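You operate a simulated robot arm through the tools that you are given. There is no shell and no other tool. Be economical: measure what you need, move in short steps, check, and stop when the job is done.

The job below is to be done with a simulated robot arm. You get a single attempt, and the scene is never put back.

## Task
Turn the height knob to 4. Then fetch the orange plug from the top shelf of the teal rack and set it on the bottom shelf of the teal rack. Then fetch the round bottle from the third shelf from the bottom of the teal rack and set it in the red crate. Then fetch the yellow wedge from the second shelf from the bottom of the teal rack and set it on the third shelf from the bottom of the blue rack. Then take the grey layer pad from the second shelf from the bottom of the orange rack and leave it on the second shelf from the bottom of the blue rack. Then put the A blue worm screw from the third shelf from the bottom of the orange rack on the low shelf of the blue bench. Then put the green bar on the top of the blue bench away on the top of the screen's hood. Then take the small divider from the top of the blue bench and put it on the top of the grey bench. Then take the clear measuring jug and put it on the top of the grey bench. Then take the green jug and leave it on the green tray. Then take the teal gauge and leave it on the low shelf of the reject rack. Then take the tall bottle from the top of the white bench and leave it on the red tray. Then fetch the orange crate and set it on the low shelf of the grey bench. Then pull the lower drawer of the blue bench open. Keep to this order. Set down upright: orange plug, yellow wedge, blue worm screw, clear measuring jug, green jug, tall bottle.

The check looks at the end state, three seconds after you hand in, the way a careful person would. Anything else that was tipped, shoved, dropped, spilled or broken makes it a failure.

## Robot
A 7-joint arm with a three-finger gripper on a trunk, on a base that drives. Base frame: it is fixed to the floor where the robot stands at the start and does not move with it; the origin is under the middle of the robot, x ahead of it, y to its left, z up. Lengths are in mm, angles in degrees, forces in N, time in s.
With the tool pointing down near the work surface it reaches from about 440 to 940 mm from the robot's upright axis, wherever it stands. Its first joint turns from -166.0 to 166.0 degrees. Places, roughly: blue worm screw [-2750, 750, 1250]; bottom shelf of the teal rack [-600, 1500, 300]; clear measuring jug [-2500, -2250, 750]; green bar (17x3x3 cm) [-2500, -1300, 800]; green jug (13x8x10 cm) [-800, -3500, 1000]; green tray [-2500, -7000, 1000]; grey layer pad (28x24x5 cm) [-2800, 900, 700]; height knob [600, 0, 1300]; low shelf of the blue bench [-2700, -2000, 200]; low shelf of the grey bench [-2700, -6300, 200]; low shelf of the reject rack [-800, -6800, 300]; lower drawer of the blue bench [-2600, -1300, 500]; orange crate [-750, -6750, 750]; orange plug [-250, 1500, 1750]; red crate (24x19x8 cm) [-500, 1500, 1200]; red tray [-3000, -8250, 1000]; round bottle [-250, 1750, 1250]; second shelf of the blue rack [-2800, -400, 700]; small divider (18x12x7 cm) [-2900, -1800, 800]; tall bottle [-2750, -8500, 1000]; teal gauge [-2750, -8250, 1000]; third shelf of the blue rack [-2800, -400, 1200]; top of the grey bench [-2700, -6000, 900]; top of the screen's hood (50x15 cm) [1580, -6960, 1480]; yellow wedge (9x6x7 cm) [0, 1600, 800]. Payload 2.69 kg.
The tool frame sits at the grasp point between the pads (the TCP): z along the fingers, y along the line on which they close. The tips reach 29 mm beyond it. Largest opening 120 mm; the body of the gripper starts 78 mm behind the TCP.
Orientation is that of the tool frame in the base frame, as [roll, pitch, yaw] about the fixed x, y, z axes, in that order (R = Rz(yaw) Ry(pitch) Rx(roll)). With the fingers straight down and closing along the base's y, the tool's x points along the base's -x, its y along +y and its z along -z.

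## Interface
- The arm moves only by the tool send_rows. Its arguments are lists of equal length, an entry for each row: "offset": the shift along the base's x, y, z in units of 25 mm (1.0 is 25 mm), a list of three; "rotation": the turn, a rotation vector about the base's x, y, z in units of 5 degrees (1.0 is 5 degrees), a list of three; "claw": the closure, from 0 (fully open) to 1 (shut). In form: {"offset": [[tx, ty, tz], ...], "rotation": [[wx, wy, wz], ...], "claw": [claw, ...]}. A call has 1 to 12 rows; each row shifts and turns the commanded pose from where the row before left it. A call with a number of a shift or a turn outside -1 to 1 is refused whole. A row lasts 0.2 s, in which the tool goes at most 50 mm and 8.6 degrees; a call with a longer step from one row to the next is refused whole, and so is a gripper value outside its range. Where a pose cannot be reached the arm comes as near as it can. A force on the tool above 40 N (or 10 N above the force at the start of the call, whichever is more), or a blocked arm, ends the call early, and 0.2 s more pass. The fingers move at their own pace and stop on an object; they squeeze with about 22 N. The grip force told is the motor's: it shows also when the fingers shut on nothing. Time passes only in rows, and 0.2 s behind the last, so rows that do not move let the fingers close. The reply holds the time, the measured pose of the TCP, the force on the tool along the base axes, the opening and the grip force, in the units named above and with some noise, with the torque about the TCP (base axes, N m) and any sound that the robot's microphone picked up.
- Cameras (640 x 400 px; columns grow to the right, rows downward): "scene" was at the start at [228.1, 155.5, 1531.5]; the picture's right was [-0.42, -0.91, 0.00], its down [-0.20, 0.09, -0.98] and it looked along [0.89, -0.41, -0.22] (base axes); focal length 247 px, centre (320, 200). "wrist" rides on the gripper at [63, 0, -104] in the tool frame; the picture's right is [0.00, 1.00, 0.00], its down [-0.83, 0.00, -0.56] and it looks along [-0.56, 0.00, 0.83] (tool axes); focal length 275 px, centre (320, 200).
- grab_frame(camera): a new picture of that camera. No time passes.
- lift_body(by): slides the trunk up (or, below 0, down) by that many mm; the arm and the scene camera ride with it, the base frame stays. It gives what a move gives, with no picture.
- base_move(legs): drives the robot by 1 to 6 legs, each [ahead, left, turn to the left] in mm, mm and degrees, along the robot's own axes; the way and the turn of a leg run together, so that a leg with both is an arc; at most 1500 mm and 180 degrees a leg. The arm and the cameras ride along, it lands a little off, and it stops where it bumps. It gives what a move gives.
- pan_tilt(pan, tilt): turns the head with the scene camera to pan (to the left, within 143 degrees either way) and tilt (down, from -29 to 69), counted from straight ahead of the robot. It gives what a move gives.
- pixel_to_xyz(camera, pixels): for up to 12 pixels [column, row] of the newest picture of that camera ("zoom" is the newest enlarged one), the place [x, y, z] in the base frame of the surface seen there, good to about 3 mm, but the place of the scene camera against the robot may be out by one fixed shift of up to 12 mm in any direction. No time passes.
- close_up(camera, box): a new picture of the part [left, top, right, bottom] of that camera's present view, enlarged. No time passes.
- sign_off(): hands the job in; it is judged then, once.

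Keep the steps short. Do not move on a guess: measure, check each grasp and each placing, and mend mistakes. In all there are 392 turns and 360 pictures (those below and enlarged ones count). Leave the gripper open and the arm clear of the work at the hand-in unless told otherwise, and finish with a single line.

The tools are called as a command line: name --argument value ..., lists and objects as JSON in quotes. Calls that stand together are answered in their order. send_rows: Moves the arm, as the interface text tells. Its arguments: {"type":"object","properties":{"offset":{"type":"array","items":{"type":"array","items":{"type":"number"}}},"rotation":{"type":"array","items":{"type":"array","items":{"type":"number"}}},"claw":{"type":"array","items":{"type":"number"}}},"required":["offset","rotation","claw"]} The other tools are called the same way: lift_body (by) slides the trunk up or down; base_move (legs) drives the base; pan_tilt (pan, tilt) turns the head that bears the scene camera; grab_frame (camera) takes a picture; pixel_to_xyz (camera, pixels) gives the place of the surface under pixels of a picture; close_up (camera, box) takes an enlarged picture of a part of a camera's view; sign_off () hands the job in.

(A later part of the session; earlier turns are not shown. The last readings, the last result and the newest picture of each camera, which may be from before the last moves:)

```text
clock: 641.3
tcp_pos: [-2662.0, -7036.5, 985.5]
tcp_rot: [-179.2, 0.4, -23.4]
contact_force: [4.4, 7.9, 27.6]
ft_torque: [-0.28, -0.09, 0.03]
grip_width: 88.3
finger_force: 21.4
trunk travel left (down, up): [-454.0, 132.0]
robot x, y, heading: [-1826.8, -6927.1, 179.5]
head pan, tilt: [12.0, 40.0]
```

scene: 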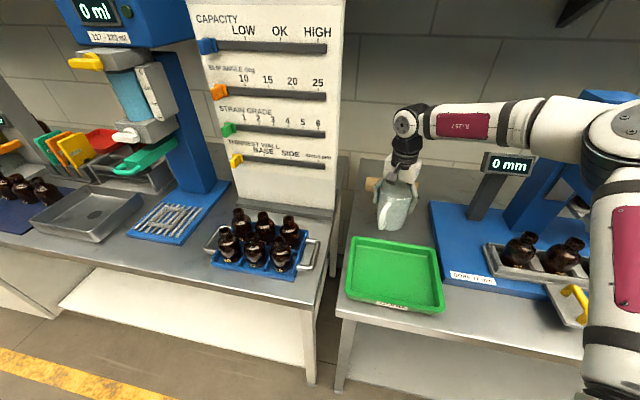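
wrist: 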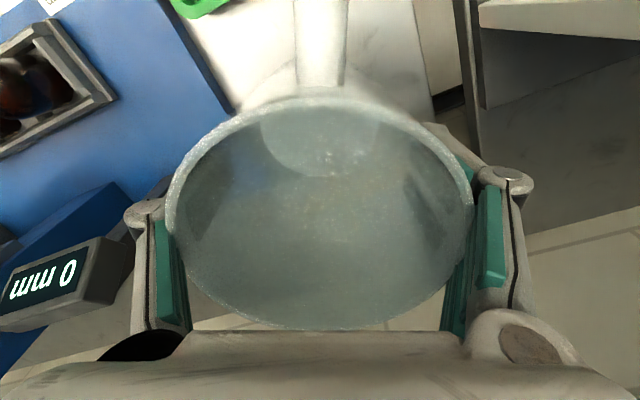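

Bench contact. I'll relieve slightly, open fully and rise.

send_rows --offset '[[0, 0, 0.1], [0, 0, 0], [0, 0, 0], [0, 0, 0], [0, 0, 0.5], [0, 0, 0.9], [0, 0, 0.9], [0, 0, 0.9], [0, 0, 0.9], [0, 0, 0.9], [0, 0, 0.9]]' --rotation '[[0, 0, 0], [0, 0, 0], [0, 0, 0], [0, 0, 0], [0, 0, 0], [0, 0, 0], [0, 0, 0], [0, 0, 0], [0, 0, 0], [0, 0, 0], [0, 0, 0]]' --claw '[0.4, 0.2, 0, 0, 0, 0, 0, 0, 0, 0, 0]'

grab_frame --camera "wrist"

grab_frame --camera "scene"

```text
clock: 643.7
tcp_pos: [-2662.3, -7037.2, 1131.8]
tcp_rot: [-179.1, 0.2, -23.3]
contact_force: [-0.6, -0.6, 1.1]
ft_torque: [-0.02, -0.03, 0.02]
grip_width: 120.1
finger_force: 0.0
trunk travel left (down, up): [-454.0, 132.0]
robot x, y, heading: [-1826.0, -6928.1, 179.6]
head pan, tilt: [12.0, 40.0]
```

```text
127 pictures are left
```

wrist: 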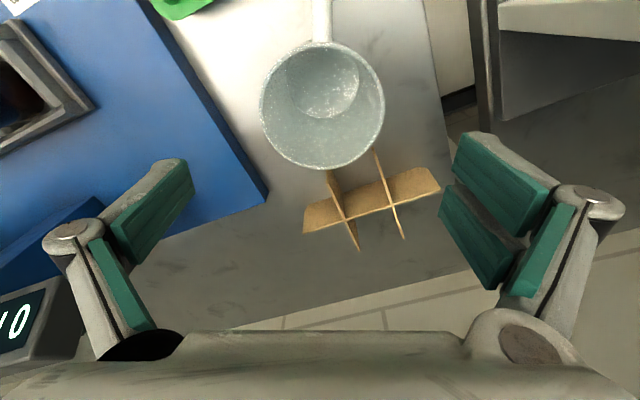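

```text
126 pictures are left
```

scene: 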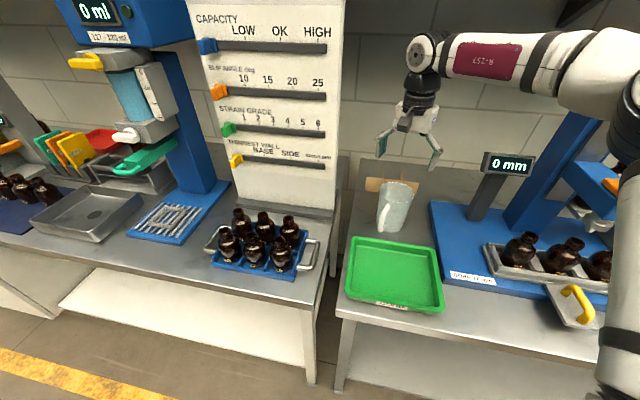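

The jug stands upright. Next is the green jug near (−800, −3500). Rise, back out, tuck the arm and drive there.

send_rows --offset '[[0, 0, 0.9], [0, 0, 0.9], [0, 0, 0.9], [0, 0, 0.9], [0, 0, 0.9], [0, 0, 0.9]]' --rotation '[[0, 0, 0], [0, 0, 0], [0, 0, 0], [0, 0, 0], [0, 0, 0], [0, 0, 0]]' --claw '[0, 0, 0, 0, 0, 0]'

base_move --legs '[[-280, 0, 0], [0, -1150, 0], [0, -1150, 0], [0, -1100, 0]]'

send_rows --offset '[[0.95, 0.2, 0], [0.95, 0.2, 0], [0.95, 0.2, 0], [0.95, 0.2, 0], [0.95, 0.2, 0], [0.95, 0.2, 0], [0.95, 0.2, 0], [0.95, 0.2, 0], [0.95, 0.2, 0], [0.95, 0.2, 0], [0.95, 0.2, 0], [0.95, 0.2, 0]]' --rotation '[[0, 0, 0], [0, 0, 0], [0, 0, 0], [0, 0, 0], [0, 0, 0], [0, 0, 0], [0, 0, 0], [0, 0, 0], [0, 0, 0], [0, 0, 0], [0, 0, 0], [0, 0, 0]]' --claw '[0, 0, 0, 0, 0, 0, 0, 0, 0, 0, 0, 0]'

pan_tilt --pan 140 --tilt 15

grab_frame --camera "scene"

```text
clock: 645.1
tcp_pos: [-2662.4, -7035.6, 1268.3]
tcp_rot: [-179.2, 0.2, -23.3]
contact_force: [-0.2, 0.0, -0.2]
ft_torque: [-0.03, 0.0, 0.01]
grip_width: 120.0
finger_force: 0.0
trunk travel left (down, up): [-454.0, 132.0]
robot x, y, heading: [-1824.8, -6928.2, 179.6]
head pan, tilt: [12.0, 40.0]
```

```text
clock: 663.2
tcp_pos: [-2377.8, -3636.1, 1268.3]
tcp_rot: [-179.3, 0.2, -23.1]
contact_force: [-0.3, 0.4, 0.6]
ft_torque: [-0.03, 0.0, -0.02]
grip_width: 120.0
finger_force: 0.1
trunk travel left (down, up): [-454.0, 132.0]
robot x, y, heading: [-1540.7, -3529.7, 180.1]
head pan, tilt: [12.0, 40.0]
```

```text
clock: 665.8
tcp_pos: [-2091.7, -3576.6, 1267.5]
tcp_rot: [-179.2, 0.1, -23.2]
contact_force: [-1.1, -0.2, -0.4]
ft_torque: [0.03, -0.01, 0.0]
grip_width: 120.0
finger_force: 0.0
trunk travel left (down, up): [-454.0, 132.0]
robot x, y, heading: [-1539.4, -3528.0, -180.0]
head pan, tilt: [12.0, 40.0]
```

```text
clock: 667.9
tcp_pos: [-2091.6, -3576.0, 1268.7]
tcp_rot: [-179.2, 0.1, -23.0]
contact_force: [-0.5, -0.8, 0.4]
ft_torque: [0.0, 0.01, 0.04]
grip_width: 119.7
finger_force: 0.0
trunk travel left (down, up): [-454.0, 132.0]
robot x, y, heading: [-1540.6, -3529.3, 180.0]
head pan, tilt: [140.0, 15.0]
```

```text
125 pictures are left
```

scene: 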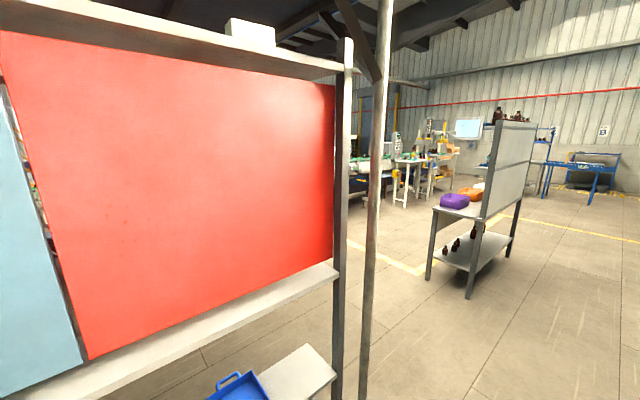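

base_move --legs '[[0, 0, 90]]'

pan_tilt --pan 95 --tilt 25

grab_frame --camera "scene"

```text
clock: 672.1
tcp_pos: [-1493.9, -4078.7, 1267.6]
tcp_rot: [-179.2, 0.3, 66.8]
contact_force: [0.7, -0.7, -0.3]
ft_torque: [0.03, 0.01, 0.01]
grip_width: 119.8
finger_force: 0.0
trunk travel left (down, up): [-454.0, 132.0]
robot x, y, heading: [-1543.1, -3528.9, -90.0]
head pan, tilt: [140.0, 15.0]
```

```text
clock: 673.2
tcp_pos: [-1492.9, -4077.3, 1267.9]
tcp_rot: [-179.2, 0.3, 66.6]
contact_force: [0.0, -0.8, -0.8]
ft_torque: [-0.01, 0.0, 0.04]
grip_width: 120.2
finger_force: 0.1
trunk travel left (down, up): [-454.0, 132.0]
robot x, y, heading: [-1541.2, -3525.3, -90.1]
head pan, tilt: [95.0, 25.0]
```

```text
124 pictures are left
```

scene: 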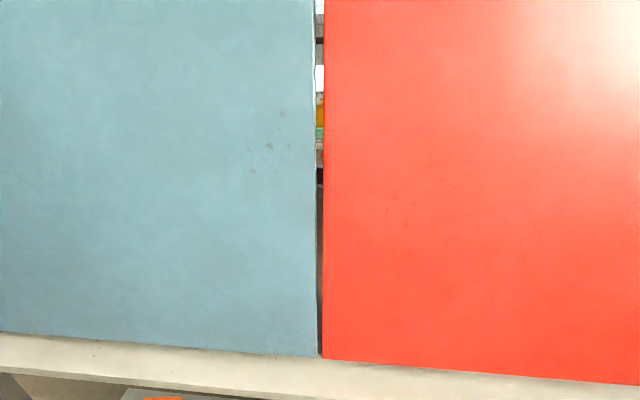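

pixel_to_xyz --camera "scene" --pixels '[[200, 200], [450, 200], [319, 200], [319, 120], [300, 375], [450, 385], [160, 395], [319, 150]]'

pan_tilt --pan 143 --tilt 15

grab_frame --camera "scene"

```text
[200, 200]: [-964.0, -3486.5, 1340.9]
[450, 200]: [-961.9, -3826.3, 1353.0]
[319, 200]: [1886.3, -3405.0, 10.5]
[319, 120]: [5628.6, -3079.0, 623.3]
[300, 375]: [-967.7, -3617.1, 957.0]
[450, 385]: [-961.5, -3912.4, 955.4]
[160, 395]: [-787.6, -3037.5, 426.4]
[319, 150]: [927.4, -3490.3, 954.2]
```

```text
clock: 674.4
tcp_pos: [-1493.7, -4077.7, 1267.9]
tcp_rot: [-179.1, 0.1, 66.7]
contact_force: [-1.0, -0.4, 1.4]
ft_torque: [-0.01, 0.0, -0.03]
grip_width: 120.0
finger_force: 0.0
trunk travel left (down, up): [-454.0, 132.0]
robot x, y, heading: [-1542.7, -3530.8, -90.3]
head pan, tilt: [143.0, 15.0]
```

```text
123 pictures are left
```

scene: 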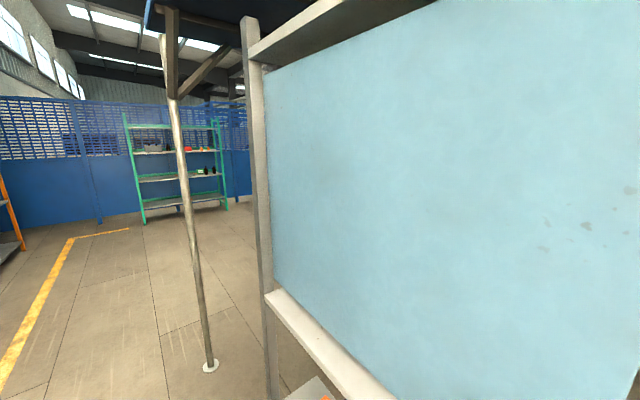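

The panels hide the jug from this side. I'll go round to the north end and look south along the rack.

base_move --legs '[[-1050, 0, 0], [-1050, 0, 0], [0, 870, 0]]'

pan_tilt --pan 0 --tilt 20

grab_frame --camera "scene"

```text
clock: 689.0
tcp_pos: [-619.2, -1982.0, 1267.9]
tcp_rot: [-179.2, 0.3, 66.6]
contact_force: [0.1, -0.3, 0.3]
ft_torque: [-0.01, -0.02, -0.03]
grip_width: 120.2
finger_force: 0.1
trunk travel left (down, up): [-454.0, 132.0]
robot x, y, heading: [-667.1, -1432.7, -90.3]
head pan, tilt: [143.0, 15.0]
```

```text
clock: 691.2
tcp_pos: [-619.5, -1981.0, 1268.5]
tcp_rot: [-179.2, 0.1, 66.6]
contact_force: [0.8, -0.1, -0.5]
ft_torque: [0.0, 0.04, 0.03]
grip_width: 120.1
finger_force: 0.1
trunk travel left (down, up): [-454.0, 132.0]
robot x, y, heading: [-664.2, -1432.8, -89.9]
head pan, tilt: [0.0, 20.0]
```

```text
122 pictures are left
```

scene: 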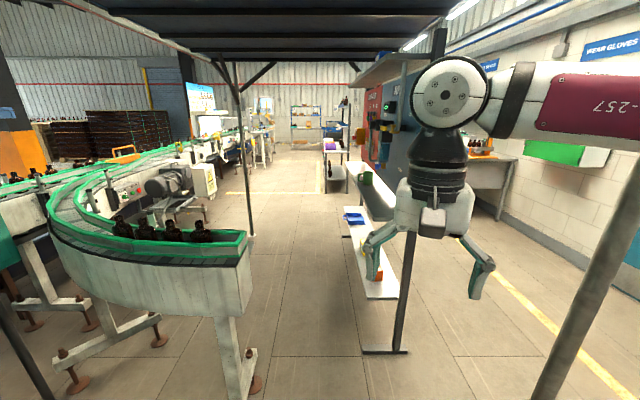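

The green jug is visible on the rack's east ledge at about (367,178). Measuring.

close_up --camera "scene" --box '[310, 90, 430, 230]'

pixel_to_xyz --camera "scene" --pixels '[[367, 178], [362, 178], [373, 178], [367, 186], [370, 205], [355, 165], [392, 140], [348, 222], [245, 235], [250, 300], [228, 330], [405, 345]]'

```text
2.86 times, centred on (370, 160) of scene
```

zoom: 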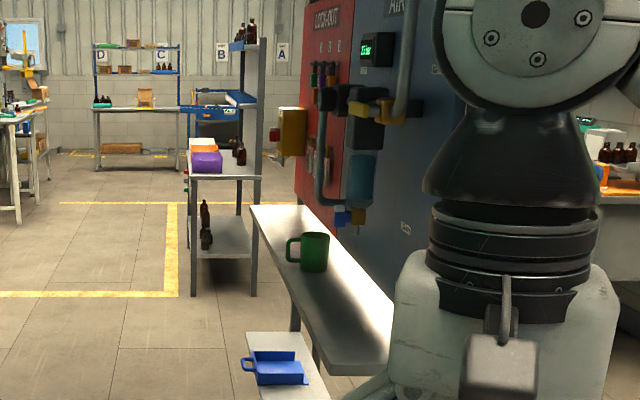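

```text
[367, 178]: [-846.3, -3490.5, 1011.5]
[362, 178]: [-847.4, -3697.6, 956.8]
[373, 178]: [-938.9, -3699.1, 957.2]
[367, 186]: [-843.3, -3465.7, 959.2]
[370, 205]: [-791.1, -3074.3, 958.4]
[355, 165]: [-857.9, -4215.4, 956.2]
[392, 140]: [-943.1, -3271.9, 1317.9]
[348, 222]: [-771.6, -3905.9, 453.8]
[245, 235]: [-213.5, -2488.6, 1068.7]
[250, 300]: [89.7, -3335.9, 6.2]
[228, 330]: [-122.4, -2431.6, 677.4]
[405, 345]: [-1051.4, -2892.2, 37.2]
```

pixel_to_xyz --camera "scene" --pixels '[[251, 234], [243, 150], [246, 190], [214, 190], [170, 200], [205, 180], [120, 330], [300, 260], [200, 235], [160, 350]]'

pan_tilt --pan 20 --tilt 25

grab_frame --camera "scene"

```text
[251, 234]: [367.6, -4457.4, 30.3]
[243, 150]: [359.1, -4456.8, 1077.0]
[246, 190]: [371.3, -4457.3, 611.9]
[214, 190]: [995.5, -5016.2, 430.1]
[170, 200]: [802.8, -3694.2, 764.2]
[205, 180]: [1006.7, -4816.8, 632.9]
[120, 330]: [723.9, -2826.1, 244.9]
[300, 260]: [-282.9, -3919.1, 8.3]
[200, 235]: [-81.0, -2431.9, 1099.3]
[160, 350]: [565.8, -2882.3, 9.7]
```

```text
clock: 692.1
tcp_pos: [-618.1, -1982.5, 1267.9]
tcp_rot: [-179.1, 0.2, 66.6]
contact_force: [0.4, 0.2, -0.4]
ft_torque: [0.0, 0.0, -0.01]
grip_width: 119.7
finger_force: 0.1
trunk travel left (down, up): [-454.0, 132.0]
robot x, y, heading: [-662.9, -1432.3, -90.1]
head pan, tilt: [20.0, 25.0]
```

```text
120 pictures are left
```

scene: 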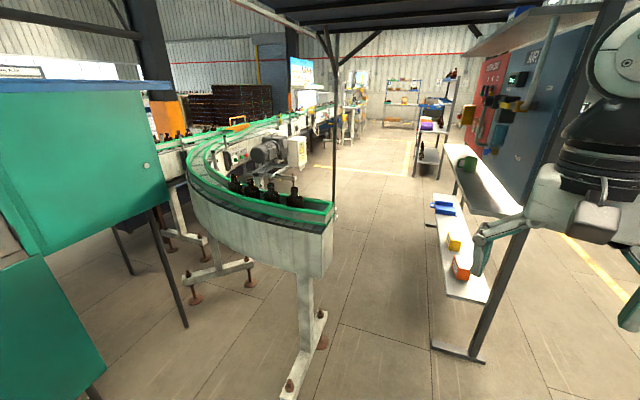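

I'll approach from the east side by going round the south end: west, south down the aisle, east at y≈−4880, then north to y≈−3490.

base_move --legs '[[0, -900, 0], [1150, 0, 0], [1150, 0, 0], [1150, 0, 0], [0, 0, -90], [-1400, 0, 0]]'

pan_tilt --pan -50 --tilt 25

grab_frame --camera "scene"

```text
clock: 723.5
tcp_pos: [-778.4, -4943.1, 1268.0]
tcp_rot: [-179.2, 0.3, -25.0]
contact_force: [-0.2, -0.6, -0.1]
ft_torque: [-0.01, 0.02, -0.01]
grip_width: 120.0
finger_force: 0.1
trunk travel left (down, up): [-454.0, 132.0]
robot x, y, heading: [-231.1, -4911.7, 178.1]
head pan, tilt: [20.0, 25.0]
```

```text
clock: 725.0
tcp_pos: [-777.6, -4943.7, 1267.2]
tcp_rot: [-179.3, 0.2, -25.0]
contact_force: [-0.6, -0.1, 0.1]
ft_torque: [-0.01, 0.02, -0.05]
grip_width: 120.1
finger_force: 0.1
trunk travel left (down, up): [-454.0, 132.0]
robot x, y, heading: [-227.5, -4913.4, 177.9]
head pan, tilt: [-50.0, 25.0]
```

```text
119 pictures are left
```

scene: 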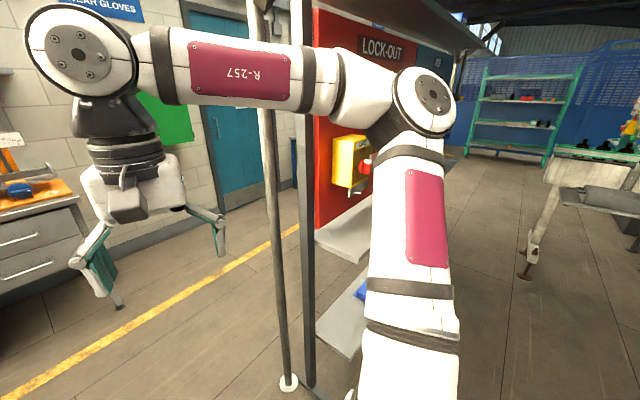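

pixel_to_xyz --camera "scene" --pixels '[[287, 378], [310, 370], [340, 250], [345, 330], [350, 160], [372, 165], [440, 40], [345, 355], [525, 272], [470, 40]]'

```text
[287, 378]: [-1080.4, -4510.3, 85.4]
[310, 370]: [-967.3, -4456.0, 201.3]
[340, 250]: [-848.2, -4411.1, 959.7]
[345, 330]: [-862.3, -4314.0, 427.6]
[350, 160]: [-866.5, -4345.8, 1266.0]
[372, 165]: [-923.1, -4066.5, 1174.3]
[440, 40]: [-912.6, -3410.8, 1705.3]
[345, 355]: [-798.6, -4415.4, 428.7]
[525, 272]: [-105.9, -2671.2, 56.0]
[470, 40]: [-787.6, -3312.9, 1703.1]
```

base_move --legs '[[0, 0, 2], [0, -1440, 0]]'

pan_tilt --pan 5 --tilt 30

grab_frame --camera "scene"

grab_frame --camera "wrist"

```text
clock: 732.2
tcp_pos: [-779.7, -3555.1, 1267.9]
tcp_rot: [-179.3, 0.3, -21.5]
contact_force: [-3.5, -18.4, -7.8]
ft_torque: [2.13, -0.7, 0.8]
grip_width: 120.2
finger_force: 0.1
trunk travel left (down, up): [-454.0, 132.0]
robot x, y, heading: [-229.3, -3497.6, -179.4]
head pan, tilt: [-50.0, 25.0]
stopped in leg 2: the force on the tool passed its limit at 52 N (the readings are from after the stop); the commanded pose is now the measured one
```

```text
clock: 733.4
tcp_pos: [-780.2, -3552.3, 1268.5]
tcp_rot: [-179.4, 0.3, -22.0]
contact_force: [1.6, 0.7, -0.3]
ft_torque: [-0.01, 0.17, -0.03]
grip_width: 120.0
finger_force: 0.1
trunk travel left (down, up): [-454.0, 132.0]
robot x, y, heading: [-230.2, -3495.3, -179.6]
head pan, tilt: [5.0, 30.0]
heard: click
```

```text
118 pictures are left
```

scene: 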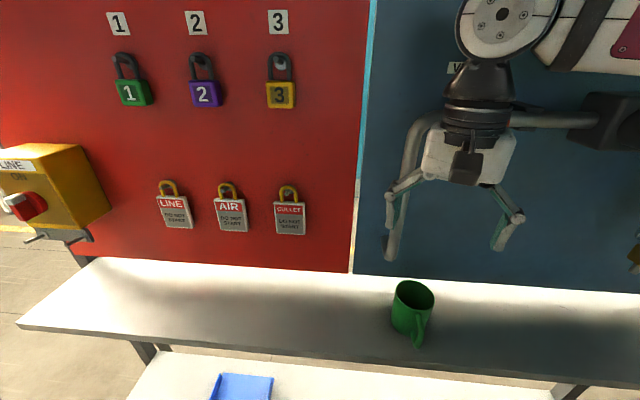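

```text
117 pictures are left
```

wrist: 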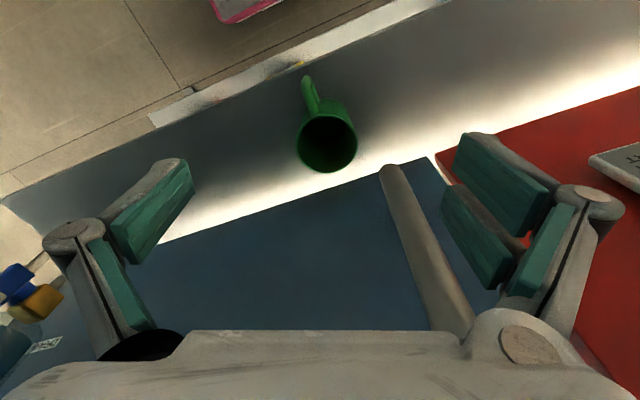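

The hand touched the air pipe on the blue panel. I'll reverse off it, back east, and inspect the panel.

base_move --legs '[[0, 40, 0], [-220, 0, 0]]'

pan_tilt --pan 0 --tilt 15

grab_frame --camera "scene"

```text
clock: 735.6
tcp_pos: [-555.5, -3590.6, 1269.5]
tcp_rot: [-179.5, 0.3, -21.8]
contact_force: [-0.4, -0.1, 0.9]
ft_torque: [0.01, 0.02, -0.03]
grip_width: 119.8
finger_force: 0.1
trunk travel left (down, up): [-454.0, 132.0]
robot x, y, heading: [-9.2, -3532.7, -179.6]
head pan, tilt: [5.0, 30.0]
```

```text
clock: 736.4
tcp_pos: [-555.0, -3591.4, 1268.3]
tcp_rot: [-179.5, 0.3, -21.8]
contact_force: [-0.1, 0.0, 0.9]
ft_torque: [-0.03, 0.01, 0.0]
grip_width: 119.9
finger_force: 0.0
trunk travel left (down, up): [-454.0, 132.0]
robot x, y, heading: [-7.1, -3535.1, -179.6]
head pan, tilt: [0.0, 15.0]
```

```text
116 pictures are left
```

scene: 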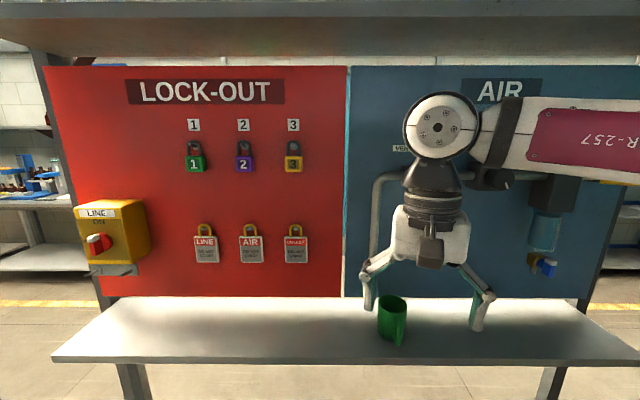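

base_move --legs '[[0, 450, 0]]'

pan_tilt --pan -35 --tilt 10

grab_frame --camera "scene"

close_up --camera "scene" --box '[200, 80, 480, 320]'

```text
clock: 739.1
tcp_pos: [-553.2, -4046.4, 1268.0]
tcp_rot: [-179.5, 0.2, -21.9]
contact_force: [0.2, 0.3, -0.6]
ft_torque: [0.01, -0.02, 0.0]
grip_width: 120.0
finger_force: 0.0
trunk travel left (down, up): [-454.0, 132.0]
robot x, y, heading: [-4.6, -3990.3, -179.6]
head pan, tilt: [0.0, 15.0]
```

```text
clock: 740.1
tcp_pos: [-553.6, -4045.6, 1268.0]
tcp_rot: [-179.5, 0.3, -21.8]
contact_force: [0.3, 0.3, 0.1]
ft_torque: [0.02, 0.0, 0.01]
grip_width: 120.1
finger_force: 0.1
trunk travel left (down, up): [-454.0, 132.0]
robot x, y, heading: [-2.6, -3991.5, -179.5]
head pan, tilt: [-35.0, 10.0]
```

```text
115 pictures are left
```

scene: 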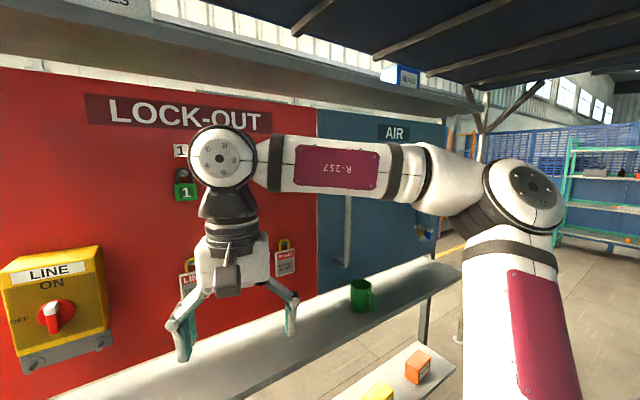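

```text
1.67 times, centred on (340, 200) of scene
```

zoom: 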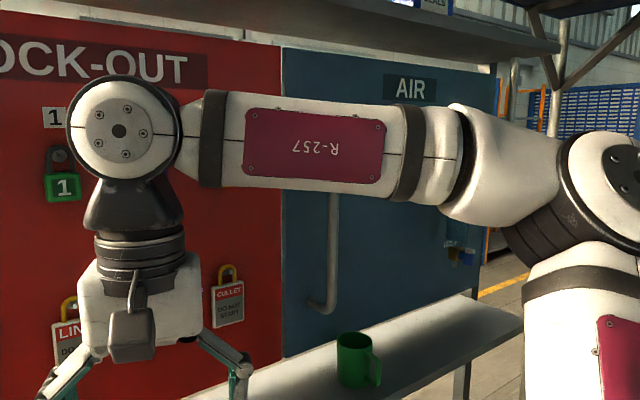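

pixel_to_xyz --camera "scene" --pixels '[[348, 210], [348, 240], [340, 263], [362, 295], [352, 295], [373, 300], [360, 280], [425, 230], [430, 215], [372, 290]]'

send_rows --offset '[[0, 0, 0.9], [0, 0, 0.9], [0, 0, 0.9], [0, 0, 0.9], [0, 0, 0.9], [0, 0, 0.9], [0, 0, 0.9], [0, 0, 0.9]]' --rotation '[[0, 0, 0], [0, 0, 0], [0, 0, 0], [0, 0, 0], [0, 0, 0], [0, 0, 0], [0, 0, 0], [0, 0, 0]]' --claw '[0, 0, 0, 0, 0, 0, 0, 0]'

grab_frame --camera "scene"

```text
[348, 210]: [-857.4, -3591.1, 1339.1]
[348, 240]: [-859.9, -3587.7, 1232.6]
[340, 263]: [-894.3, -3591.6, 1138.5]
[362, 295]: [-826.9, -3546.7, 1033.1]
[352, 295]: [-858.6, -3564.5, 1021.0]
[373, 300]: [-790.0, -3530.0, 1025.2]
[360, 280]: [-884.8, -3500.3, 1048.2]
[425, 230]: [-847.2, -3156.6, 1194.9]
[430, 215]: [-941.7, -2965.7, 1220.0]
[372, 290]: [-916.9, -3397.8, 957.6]
```

```text
clock: 741.9
tcp_pos: [-552.5, -4046.7, 1448.5]
tcp_rot: [-179.5, 0.3, -21.8]
contact_force: [-0.6, 0.5, -0.3]
ft_torque: [-0.02, -0.04, 0.02]
grip_width: 120.3
finger_force: 0.1
trunk travel left (down, up): [-454.0, 132.0]
robot x, y, heading: [-7.7, -3991.7, -179.8]
head pan, tilt: [-35.0, 10.0]
```

```text
113 pictures are left
```

scene: 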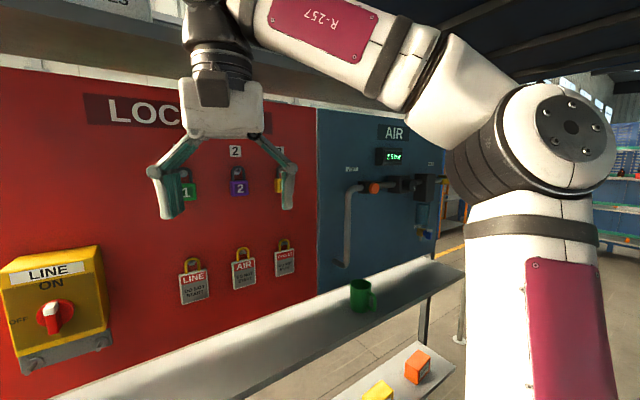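

close_up --camera "scene" --box '[310, 100, 470, 320]'

```text
1.82 times, centred on (390, 210) of scene
```

zoom: 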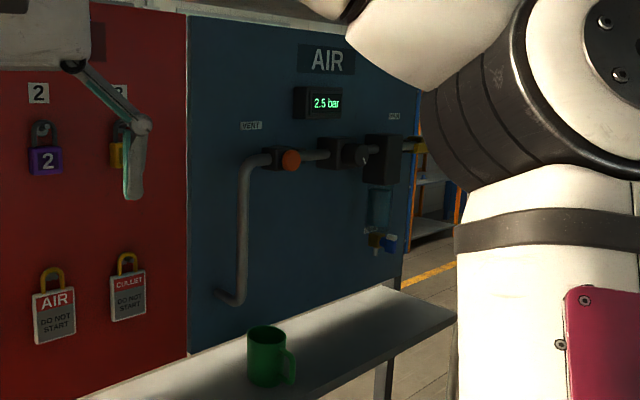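

AIR reads 2.5 bar and nothing looks displaced. The pipe is 70 mm from the jug's axis, so I'll come in with a 45° tilt from the east. Rotating the tool now.

send_rows --offset '[[0, 0, -0.5], [0, 0, -0.5], [0, 0, -0.5], [0, 0, -0.5], [0, 0, -0.5], [0, 0, 0], [0, 0, 0], [0, 0, 0], [0, 0, 0]]' --rotation '[[0, 0, 0.88], [0, 0, 0.88], [0, 0, 0.88], [0, 0, 0.88], [0, 0, 0.88], [0, 1, 0], [0, 1, 0], [0, 1, 0], [0, 1, 0]]' --claw '[0, 0, 0, 0, 0, 0, 0, 0, 0]'

send_rows --offset '[[0, 0, -0.9], [0, 0, -0.9], [0, 0, -0.9], [0, 0, -0.9], [0, 0, -0.9], [0, 0, 0]]' --rotation '[[0, 1, 0], [0, 1, 0], [0, 1, 0], [0, 1, 0], [0, 1, 0], [0, 0, 0]]' --claw '[0, 0, 0, 0, 0, 0]'

base_move --legs '[[0, -460, 0]]'

grab_frame --camera "wrist"

pan_tilt --pan 0 --tilt 25

grab_frame --camera "scene"

```text
clock: 743.9
tcp_pos: [-552.8, -4047.7, 1385.6]
tcp_rot: [-179.4, 20.4, 0.2]
contact_force: [0.4, 0.8, 0.0]
ft_torque: [-0.03, -0.05, 0.0]
grip_width: 120.2
finger_force: 0.1
trunk travel left (down, up): [-454.0, 132.0]
robot x, y, heading: [-5.3, -3986.3, -179.8]
head pan, tilt: [-35.0, 10.0]
```

```text
clock: 745.3
tcp_pos: [-556.9, -4048.9, 1271.2]
tcp_rot: [-179.3, 45.4, 0.3]
contact_force: [0.4, -0.5, 0.0]
ft_torque: [-0.01, 0.02, 0.02]
grip_width: 119.9
finger_force: 0.0
out of reach, approached as far as the arm can: row 4
trunk travel left (down, up): [-454.0, 132.0]
robot x, y, heading: [-0.2, -3988.4, -179.5]
head pan, tilt: [-35.0, 10.0]
```

```text
clock: 748.1
tcp_pos: [-560.2, -3595.6, 1269.8]
tcp_rot: [-179.3, 45.4, 0.3]
contact_force: [0.0, -0.2, 0.3]
ft_torque: [-0.02, -0.02, -0.02]
grip_width: 120.1
finger_force: 0.1
trunk travel left (down, up): [-454.0, 132.0]
robot x, y, heading: [-9.9, -3538.6, -179.4]
head pan, tilt: [-35.0, 10.0]
```

```text
111 pictures are left
```

wrist: 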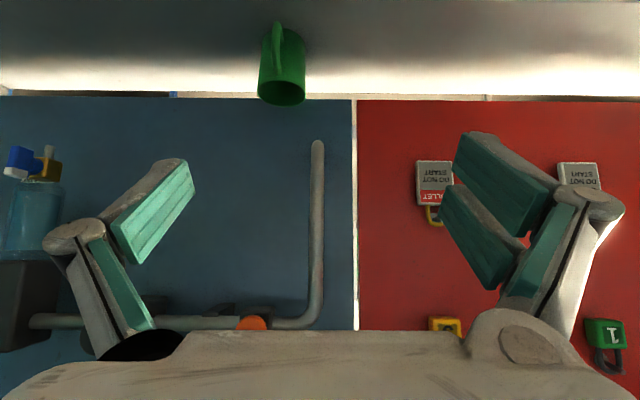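

```text
clock: 749.1
tcp_pos: [-559.0, -3595.6, 1268.6]
tcp_rot: [-179.1, 45.3, 0.3]
contact_force: [1.0, 0.1, -0.5]
ft_torque: [-0.01, 0.02, 0.01]
grip_width: 119.8
finger_force: 0.0
trunk travel left (down, up): [-454.0, 132.0]
robot x, y, heading: [-12.1, -3537.8, -179.7]
head pan, tilt: [0.0, 25.0]
```

```text
110 pictures are left
```

scene: 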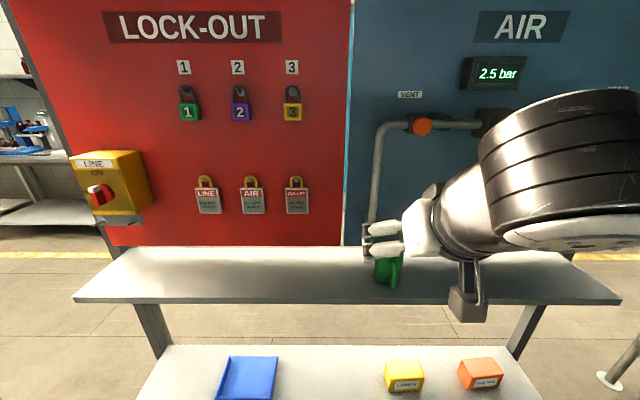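

pixel_to_xyz --camera "wrist" --pixels '[[283, 60], [262, 60], [304, 60], [283, 85], [277, 30], [283, 100], [300, 45], [317, 200], [316, 145], [252, 322], [283, 40]]'

close_up --camera "wrist" --box '[230, 0, 340, 110]'

```text
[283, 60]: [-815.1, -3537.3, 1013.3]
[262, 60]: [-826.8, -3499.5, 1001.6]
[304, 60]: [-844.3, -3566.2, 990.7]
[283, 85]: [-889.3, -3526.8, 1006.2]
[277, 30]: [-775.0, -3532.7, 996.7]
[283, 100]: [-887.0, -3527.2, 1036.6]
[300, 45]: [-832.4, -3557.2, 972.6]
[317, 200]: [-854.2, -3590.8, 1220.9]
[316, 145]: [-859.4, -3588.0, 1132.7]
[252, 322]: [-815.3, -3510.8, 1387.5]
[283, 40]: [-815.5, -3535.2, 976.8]
```

```text
3.64 times, centred on (285, 55) of wrist
```

zoom: 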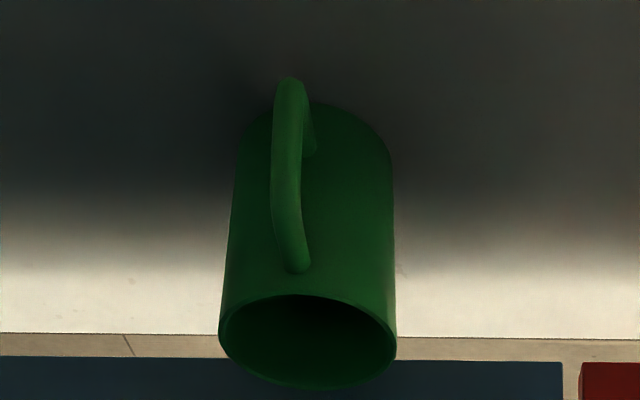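

Jug centre (−853, −3532), about 77 mm wide, handle toward me. I'll align y, lower to z 1130, drive in, then follow the 45° line.

base_move --legs '[[0, -62, 0]]'

send_rows --offset '[[0, 0, -0.9], [0, 0, -0.9], [0, 0, -0.9], [0, 0, -0.9], [0, 0, -0.9], [0, 0, -0.9], [0, 0, 0]]' --rotation '[[0, 0, 0], [0, 0, 0], [0, 0, 0], [0, 0, 0], [0, 0, 0], [0, 0, 0], [0, 0, 0]]' --claw '[0, 0, 0, 0, 0, 0, 0]'

base_move --legs '[[150, 0, 0]]'

grab_frame --camera "wrist"

pixel_to_xyz --camera "wrist" --pixels '[[300, 130], [330, 130], [318, 110], [318, 200], [270, 130], [366, 130], [310, 90]]'

```text
clock: 750.1
tcp_pos: [-561.1, -3533.2, 1270.7]
tcp_rot: [-179.2, 45.2, 0.3]
contact_force: [0.8, -0.1, 0.0]
ft_torque: [0.0, -0.02, 0.02]
grip_width: 120.1
finger_force: 0.0
trunk travel left (down, up): [-454.0, 132.0]
robot x, y, heading: [-8.0, -3476.5, -179.4]
head pan, tilt: [0.0, 25.0]
```

```text
clock: 751.7
tcp_pos: [-604.6, -3551.2, 1191.4]
tcp_rot: [-179.2, 45.2, 0.3]
contact_force: [-0.5, -0.3, -0.3]
ft_torque: [0.0, 0.0, 0.0]
grip_width: 119.9
finger_force: 0.1
out of reach, approached as far as the arm can: row 2, 3, 4, 5, 6
trunk travel left (down, up): [-454.0, 132.0]
robot x, y, heading: [-6.7, -3473.7, -179.9]
head pan, tilt: [0.0, 25.0]
```

```text
clock: 753.0
tcp_pos: [-755.8, -3551.7, 1191.0]
tcp_rot: [-179.2, 45.1, 0.2]
contact_force: [0.1, -0.3, -0.2]
ft_torque: [0.02, 0.03, -0.01]
grip_width: 119.9
finger_force: 0.1
trunk travel left (down, up): [-454.0, 132.0]
robot x, y, heading: [-157.8, -3478.4, -179.8]
head pan, tilt: [0.0, 25.0]
```

```text
108 pictures are left
```

wrist: 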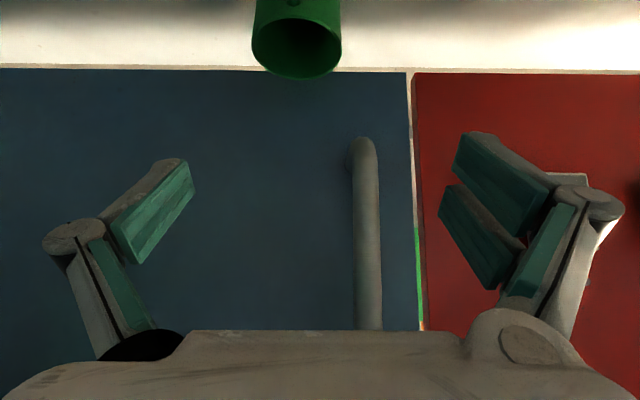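

```text
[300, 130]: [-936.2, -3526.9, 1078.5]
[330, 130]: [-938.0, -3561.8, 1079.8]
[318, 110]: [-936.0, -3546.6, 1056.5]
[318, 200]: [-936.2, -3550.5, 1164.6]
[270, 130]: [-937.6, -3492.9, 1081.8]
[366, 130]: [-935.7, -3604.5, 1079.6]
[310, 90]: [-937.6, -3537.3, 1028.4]
```

The arm was too folded. I'll back the base 200 mm and reach further with the arm.

base_move --legs '[[-220, 0, 0]]'

send_rows --offset '[[-0.9, 0.76, 0], [-0.9, 0, 0], [-0.9, 0, 0], [-0.9, 0, -0.3], [-0.9, 0, -0.4], [-0.9, 0, -0.4], [0, 0, -0.5], [0, 0, 0]]' --rotation '[[0, 0, 0], [0, 0, 0], [0, 0, 0], [0, 0, 0], [0, 0, 0], [0, 0, 0], [0, 0, 0], [0, 0, 0]]' --claw '[0, 0, 0, 0, 0, 0, 0, 0]'

grab_frame --camera "wrist"

```text
clock: 754.7
tcp_pos: [-533.9, -3550.4, 1191.6]
tcp_rot: [-179.1, 45.2, 0.2]
contact_force: [0.0, 0.3, 1.0]
ft_torque: [0.0, 0.02, 0.02]
grip_width: 119.9
finger_force: 0.1
trunk travel left (down, up): [-454.0, 132.0]
robot x, y, heading: [62.7, -3476.6, -179.8]
head pan, tilt: [0.0, 25.0]
```

```text
clock: 756.5
tcp_pos: [-668.8, -3531.3, 1150.7]
tcp_rot: [-179.1, 45.2, 0.3]
contact_force: [0.5, -0.8, 0.2]
ft_torque: [0.01, 0.0, 0.0]
grip_width: 119.9
finger_force: 0.1
trunk travel left (down, up): [-454.0, 132.0]
robot x, y, heading: [59.0, -3474.9, -179.7]
head pan, tilt: [0.0, 25.0]
```

```text
107 pictures are left
```

wrist: 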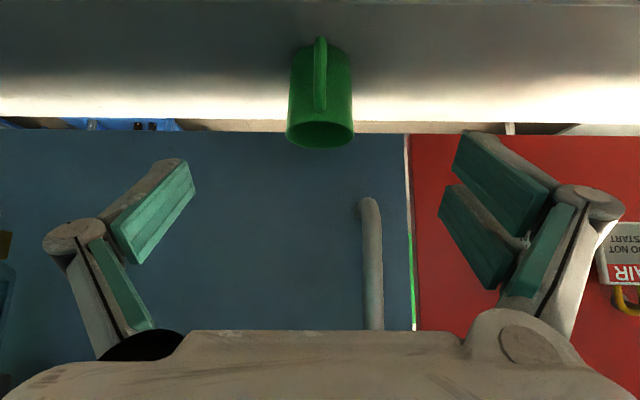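

Centred. I'll advance along the line, stopping once to look.

send_rows --offset '[[-0.8, 0, -0.65], [-0.8, 0, -0.65], [-0.8, 0, -0.65], [-0.8, 0, -0.65], [-0.8, 0, -0.65], [0, 0, 0]]' --rotation '[[0, 0, 0], [0, 0, 0], [0, 0, 0], [0, 0, 0], [0, 0, 0], [0, 0, 0]]' --claw '[0, 0, 0, 0, 0, 0]'

grab_frame --camera "wrist"

pixel_to_xyz --camera "wrist" --pixels '[[280, 120], [360, 120], [320, 170], [320, 60], [320, 200], [360, 90]]'

```text
clock: 757.9
tcp_pos: [-769.7, -3531.2, 1069.3]
tcp_rot: [-179.2, 45.1, 0.1]
contact_force: [0.1, 0.9, -0.3]
ft_torque: [-0.01, -0.02, 0.01]
grip_width: 120.0
finger_force: 0.1
trunk travel left (down, up): [-454.0, 132.0]
robot x, y, heading: [61.2, -3472.4, -179.7]
head pan, tilt: [0.0, 25.0]
```

```text
106 pictures are left
```

wrist: 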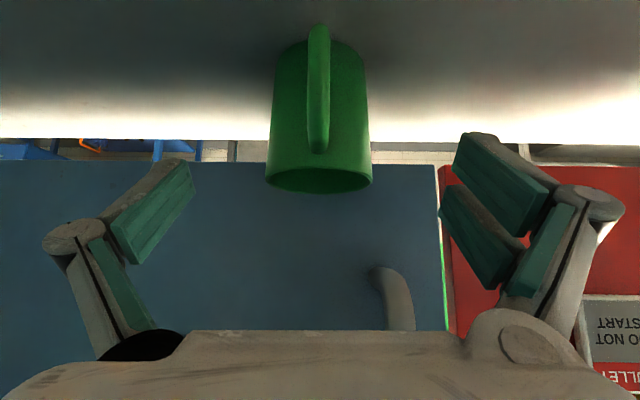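

```text
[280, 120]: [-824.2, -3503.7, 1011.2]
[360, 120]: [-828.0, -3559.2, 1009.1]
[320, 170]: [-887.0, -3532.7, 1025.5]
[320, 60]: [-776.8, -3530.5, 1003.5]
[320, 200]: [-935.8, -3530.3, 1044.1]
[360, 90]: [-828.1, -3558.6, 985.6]
```

send_rows --offset '[[-0.8, 0, -0.6], [-0.8, 0, -0.6], [-0.8, 0, -0.6], [-0.8, 0, -0.45], [0, 0, 0]]' --rotation '[[0, 0, 0], [0, 0, 0], [0, 0, 0], [0, 0, 0], [0, 0, 0]]' --claw '[0, 0, 0, 0, 0]'

grab_frame --camera "wrist"

```text
clock: 759.1
tcp_pos: [-848.5, -3531.3, 1014.5]
tcp_rot: [-179.2, 45.1, 0.2]
contact_force: [1.0, 1.0, 0.2]
ft_torque: [-0.02, -0.02, -0.01]
grip_width: 120.2
finger_force: 0.1
trunk travel left (down, up): [-454.0, 132.0]
robot x, y, heading: [62.8, -3474.4, -179.7]
head pan, tilt: [0.0, 25.0]
```

```text
105 pictures are left
```

wrist: 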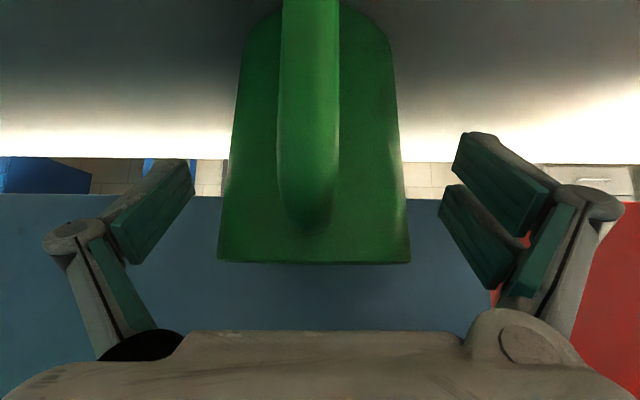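

Jug is between the fingers. Close and lift.

send_rows --offset '[[0, 0, 0], [0, 0, 0], [0, 0, 0], [0, 0, 0]]' --rotation '[[0, 0, 0], [0, 0, 0], [0, 0, 0], [0, 0, 0]]' --claw '[0.2, 0.4, 0.5, 0.5]'

send_rows --offset '[[0, 0, 0.3], [0, 0, 0.4], [0.3, 0, 0.4], [0.7, 0, 0.4], [0.9, 0, 0.4], [0.9, 0, 0.4], [0.9, 0, 0.4]]' --rotation '[[0, 0, 0], [0, 0, 0], [0, 0, 0], [0, 0, 0], [0, 0, 0], [0, 0, 0], [0, 0, 0]]' --claw '[0.5, 0.5, 0.5, 0.5, 0.5, 0.5, 0.5]'

grab_frame --camera "scene"

```text
clock: 760.1
tcp_pos: [-849.4, -3532.5, 1014.4]
tcp_rot: [-179.1, 45.2, 0.1]
contact_force: [1.2, 1.3, 1.9]
ft_torque: [-0.05, -0.03, 0.03]
grip_width: 72.7
finger_force: 21.8
trunk travel left (down, up): [-454.0, 132.0]
robot x, y, heading: [62.7, -3473.7, -179.5]
head pan, tilt: [0.0, 25.0]
```

```text
clock: 761.7
tcp_pos: [-756.2, -3531.6, 1081.7]
tcp_rot: [-179.1, 45.0, 0.2]
contact_force: [-0.3, 0.4, -2.0]
ft_torque: [0.01, 0.0, 0.01]
grip_width: 72.8
finger_force: 22.2
trunk travel left (down, up): [-454.0, 132.0]
robot x, y, heading: [61.6, -3473.0, -179.8]
head pan, tilt: [0.0, 25.0]
```

```text
104 pictures are left
```

scene: 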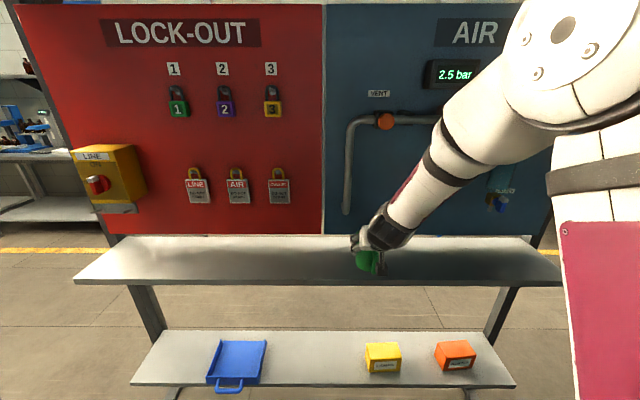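

Held. I'll retract, turn the base to face south, and drive round to the grey bench.

send_rows --offset '[[0.7, 0, 0.7], [0.7, 0, 0.7], [0.7, 0, 0.7], [0.7, 0, 0.7], [0.7, 0, 0.7], [0.7, 0, 0.7], [0.7, 0, 0.7], [0.7, 0, 0.7], [0.7, 0, 0.7], [0.7, 0, 0.5]]' --rotation '[[0, 0, 0], [0, 0, 0], [0, 0, 0], [0, 0, 0], [0, 0, 0], [0, 0, 0], [0, 0, 0], [0, 0, 0], [0, 0, 0], [0, 0, 0]]' --claw '[0.5, 0.5, 0.5, 0.5, 0.5, 0.5, 0.5, 0.5, 0.5, 0.5]'

base_move --legs '[[0, 0, 90], [0, -60, 0], [1430, 0, 0], [0, -1500, 0]]'

grab_frame --camera "scene"

```text
clock: 763.7
tcp_pos: [-612.2, -3520.4, 1197.3]
tcp_rot: [170.0, 39.2, -7.5]
contact_force: [0.4, -0.3, -0.1]
ft_torque: [0.03, 0.0, -0.06]
grip_width: 72.8
finger_force: 21.6
trunk travel left (down, up): [-454.0, 132.0]
robot x, y, heading: [63.1, -3472.6, -179.7]
head pan, tilt: [0.0, 25.0]
stopped in row 9: the arm was blocked; the commanded pose is now the measured one
```

```text
clock: 782.2
tcp_pos: [-1414.0, -5610.2, 1197.1]
tcp_rot: [170.0, 39.2, 83.0]
contact_force: [0.3, -0.2, -0.7]
ft_torque: [-0.02, 0.02, -0.02]
grip_width: 72.7
finger_force: 21.9
trunk travel left (down, up): [-454.0, 132.0]
robot x, y, heading: [-1466.3, -4935.9, -89.2]
head pan, tilt: [0.0, 25.0]
```

```text
103 pictures are left
```

scene: 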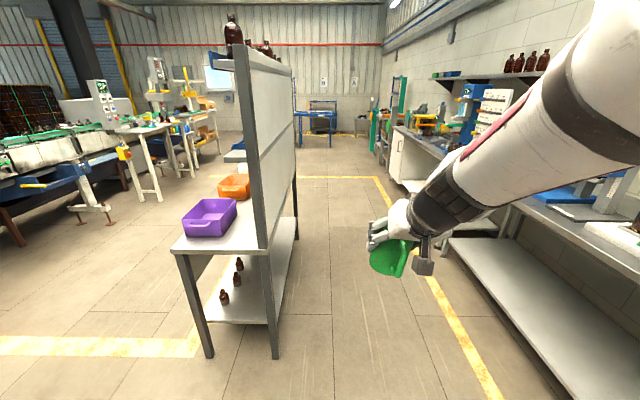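

The arm met its fold limit near the end and the jug tilted about 10°. I'll extend the arm outward, then correct the orientation.

send_rows --offset '[[0, -0.9, 0], [0, -0.9, 0], [0, -0.9, 0], [0, -0.9, 0], [0, -0.9, 0], [0, 0, 0], [0, 0, 0], [0, 0, 0]]' --rotation '[[0, 0, 0], [0, 0, 0], [0, 0, 0], [0, 0, 0], [0, 0, 0], [-0.53, 0.84, 0.04], [-0.53, 0.84, 0.03], [0, 0, 0]]' --claw '[0.5, 0.5, 0.5, 0.5, 0.5, 0.5, 0.5, 0.5]'

grab_frame --camera "scene"

grab_frame --camera "wrist"

```text
clock: 784.0
tcp_pos: [-1414.9, -5722.4, 1197.8]
tcp_rot: [-179.1, 44.9, 90.8]
contact_force: [0.2, -0.1, -0.2]
ft_torque: [0.04, -0.02, 0.0]
grip_width: 72.4
finger_force: 22.0
trunk travel left (down, up): [-454.0, 132.0]
robot x, y, heading: [-1467.4, -4935.8, -89.2]
head pan, tilt: [0.0, 25.0]
```

```text
102 pictures are left
```

scene: 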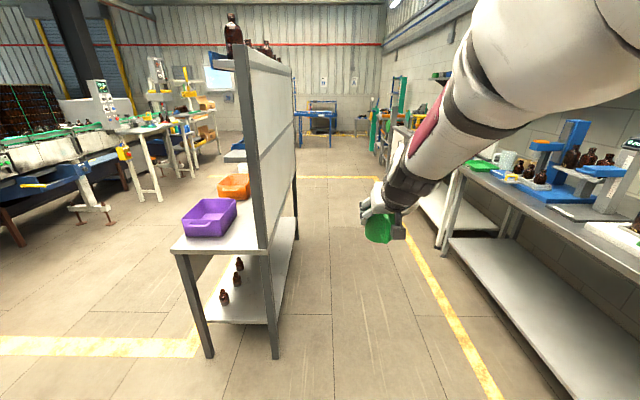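

```text
101 pictures are left
```

wrist: 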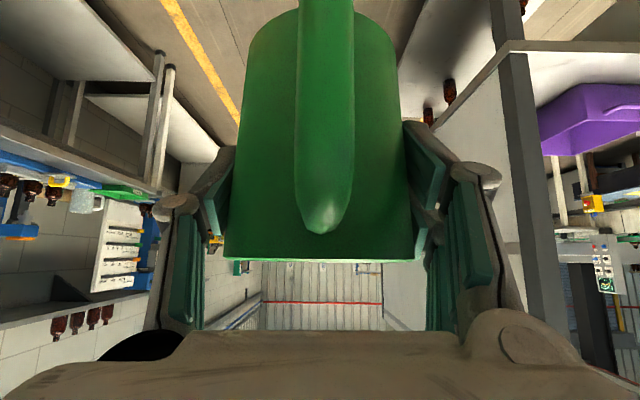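

Orientation is restored. Driving south and turning to face the bench.

base_move --legs '[[1010, 0, 0], [1010, 0, 0], [0, 0, -90.8]]'

pan_tilt --pan 5 --tilt 35

grab_frame --camera "scene"

pixel_to_xyz --camera "scene" --pixels '[[320, 200], [350, 240], [300, 240], [330, 260]]'

```text
clock: 796.4
tcp_pos: [-2068.2, -7422.6, 1196.3]
tcp_rot: [-179.1, 44.9, 39.3]
contact_force: [0.3, 0.4, -0.8]
ft_torque: [0.05, 0.01, 0.02]
grip_width: 72.6
finger_force: 22.4
trunk travel left (down, up): [-454.0, 132.0]
robot x, y, heading: [-1484.2, -6891.8, -140.4]
head pan, tilt: [0.0, 25.0]
stopped in leg 3: the robot was blocked; the commanded pose is now the measured one
```

```text
clock: 797.1
tcp_pos: [-2069.2, -7422.4, 1198.2]
tcp_rot: [-179.0, 44.9, 39.3]
contact_force: [0.0, -0.1, -0.6]
ft_torque: [-0.01, -0.01, -0.01]
grip_width: 72.4
finger_force: 22.2
trunk travel left (down, up): [-454.0, 132.0]
robot x, y, heading: [-1483.1, -6890.8, -140.6]
head pan, tilt: [5.0, 35.0]
```

```text
100 pictures are left
```

scene: 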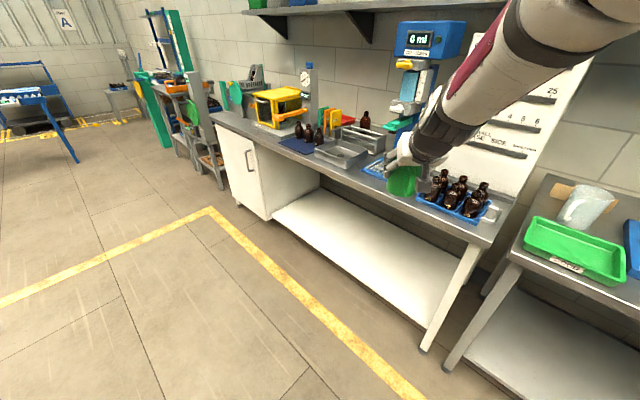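

```text
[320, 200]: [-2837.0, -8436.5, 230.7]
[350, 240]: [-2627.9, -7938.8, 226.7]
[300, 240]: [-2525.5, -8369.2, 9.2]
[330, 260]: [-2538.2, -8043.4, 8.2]
```

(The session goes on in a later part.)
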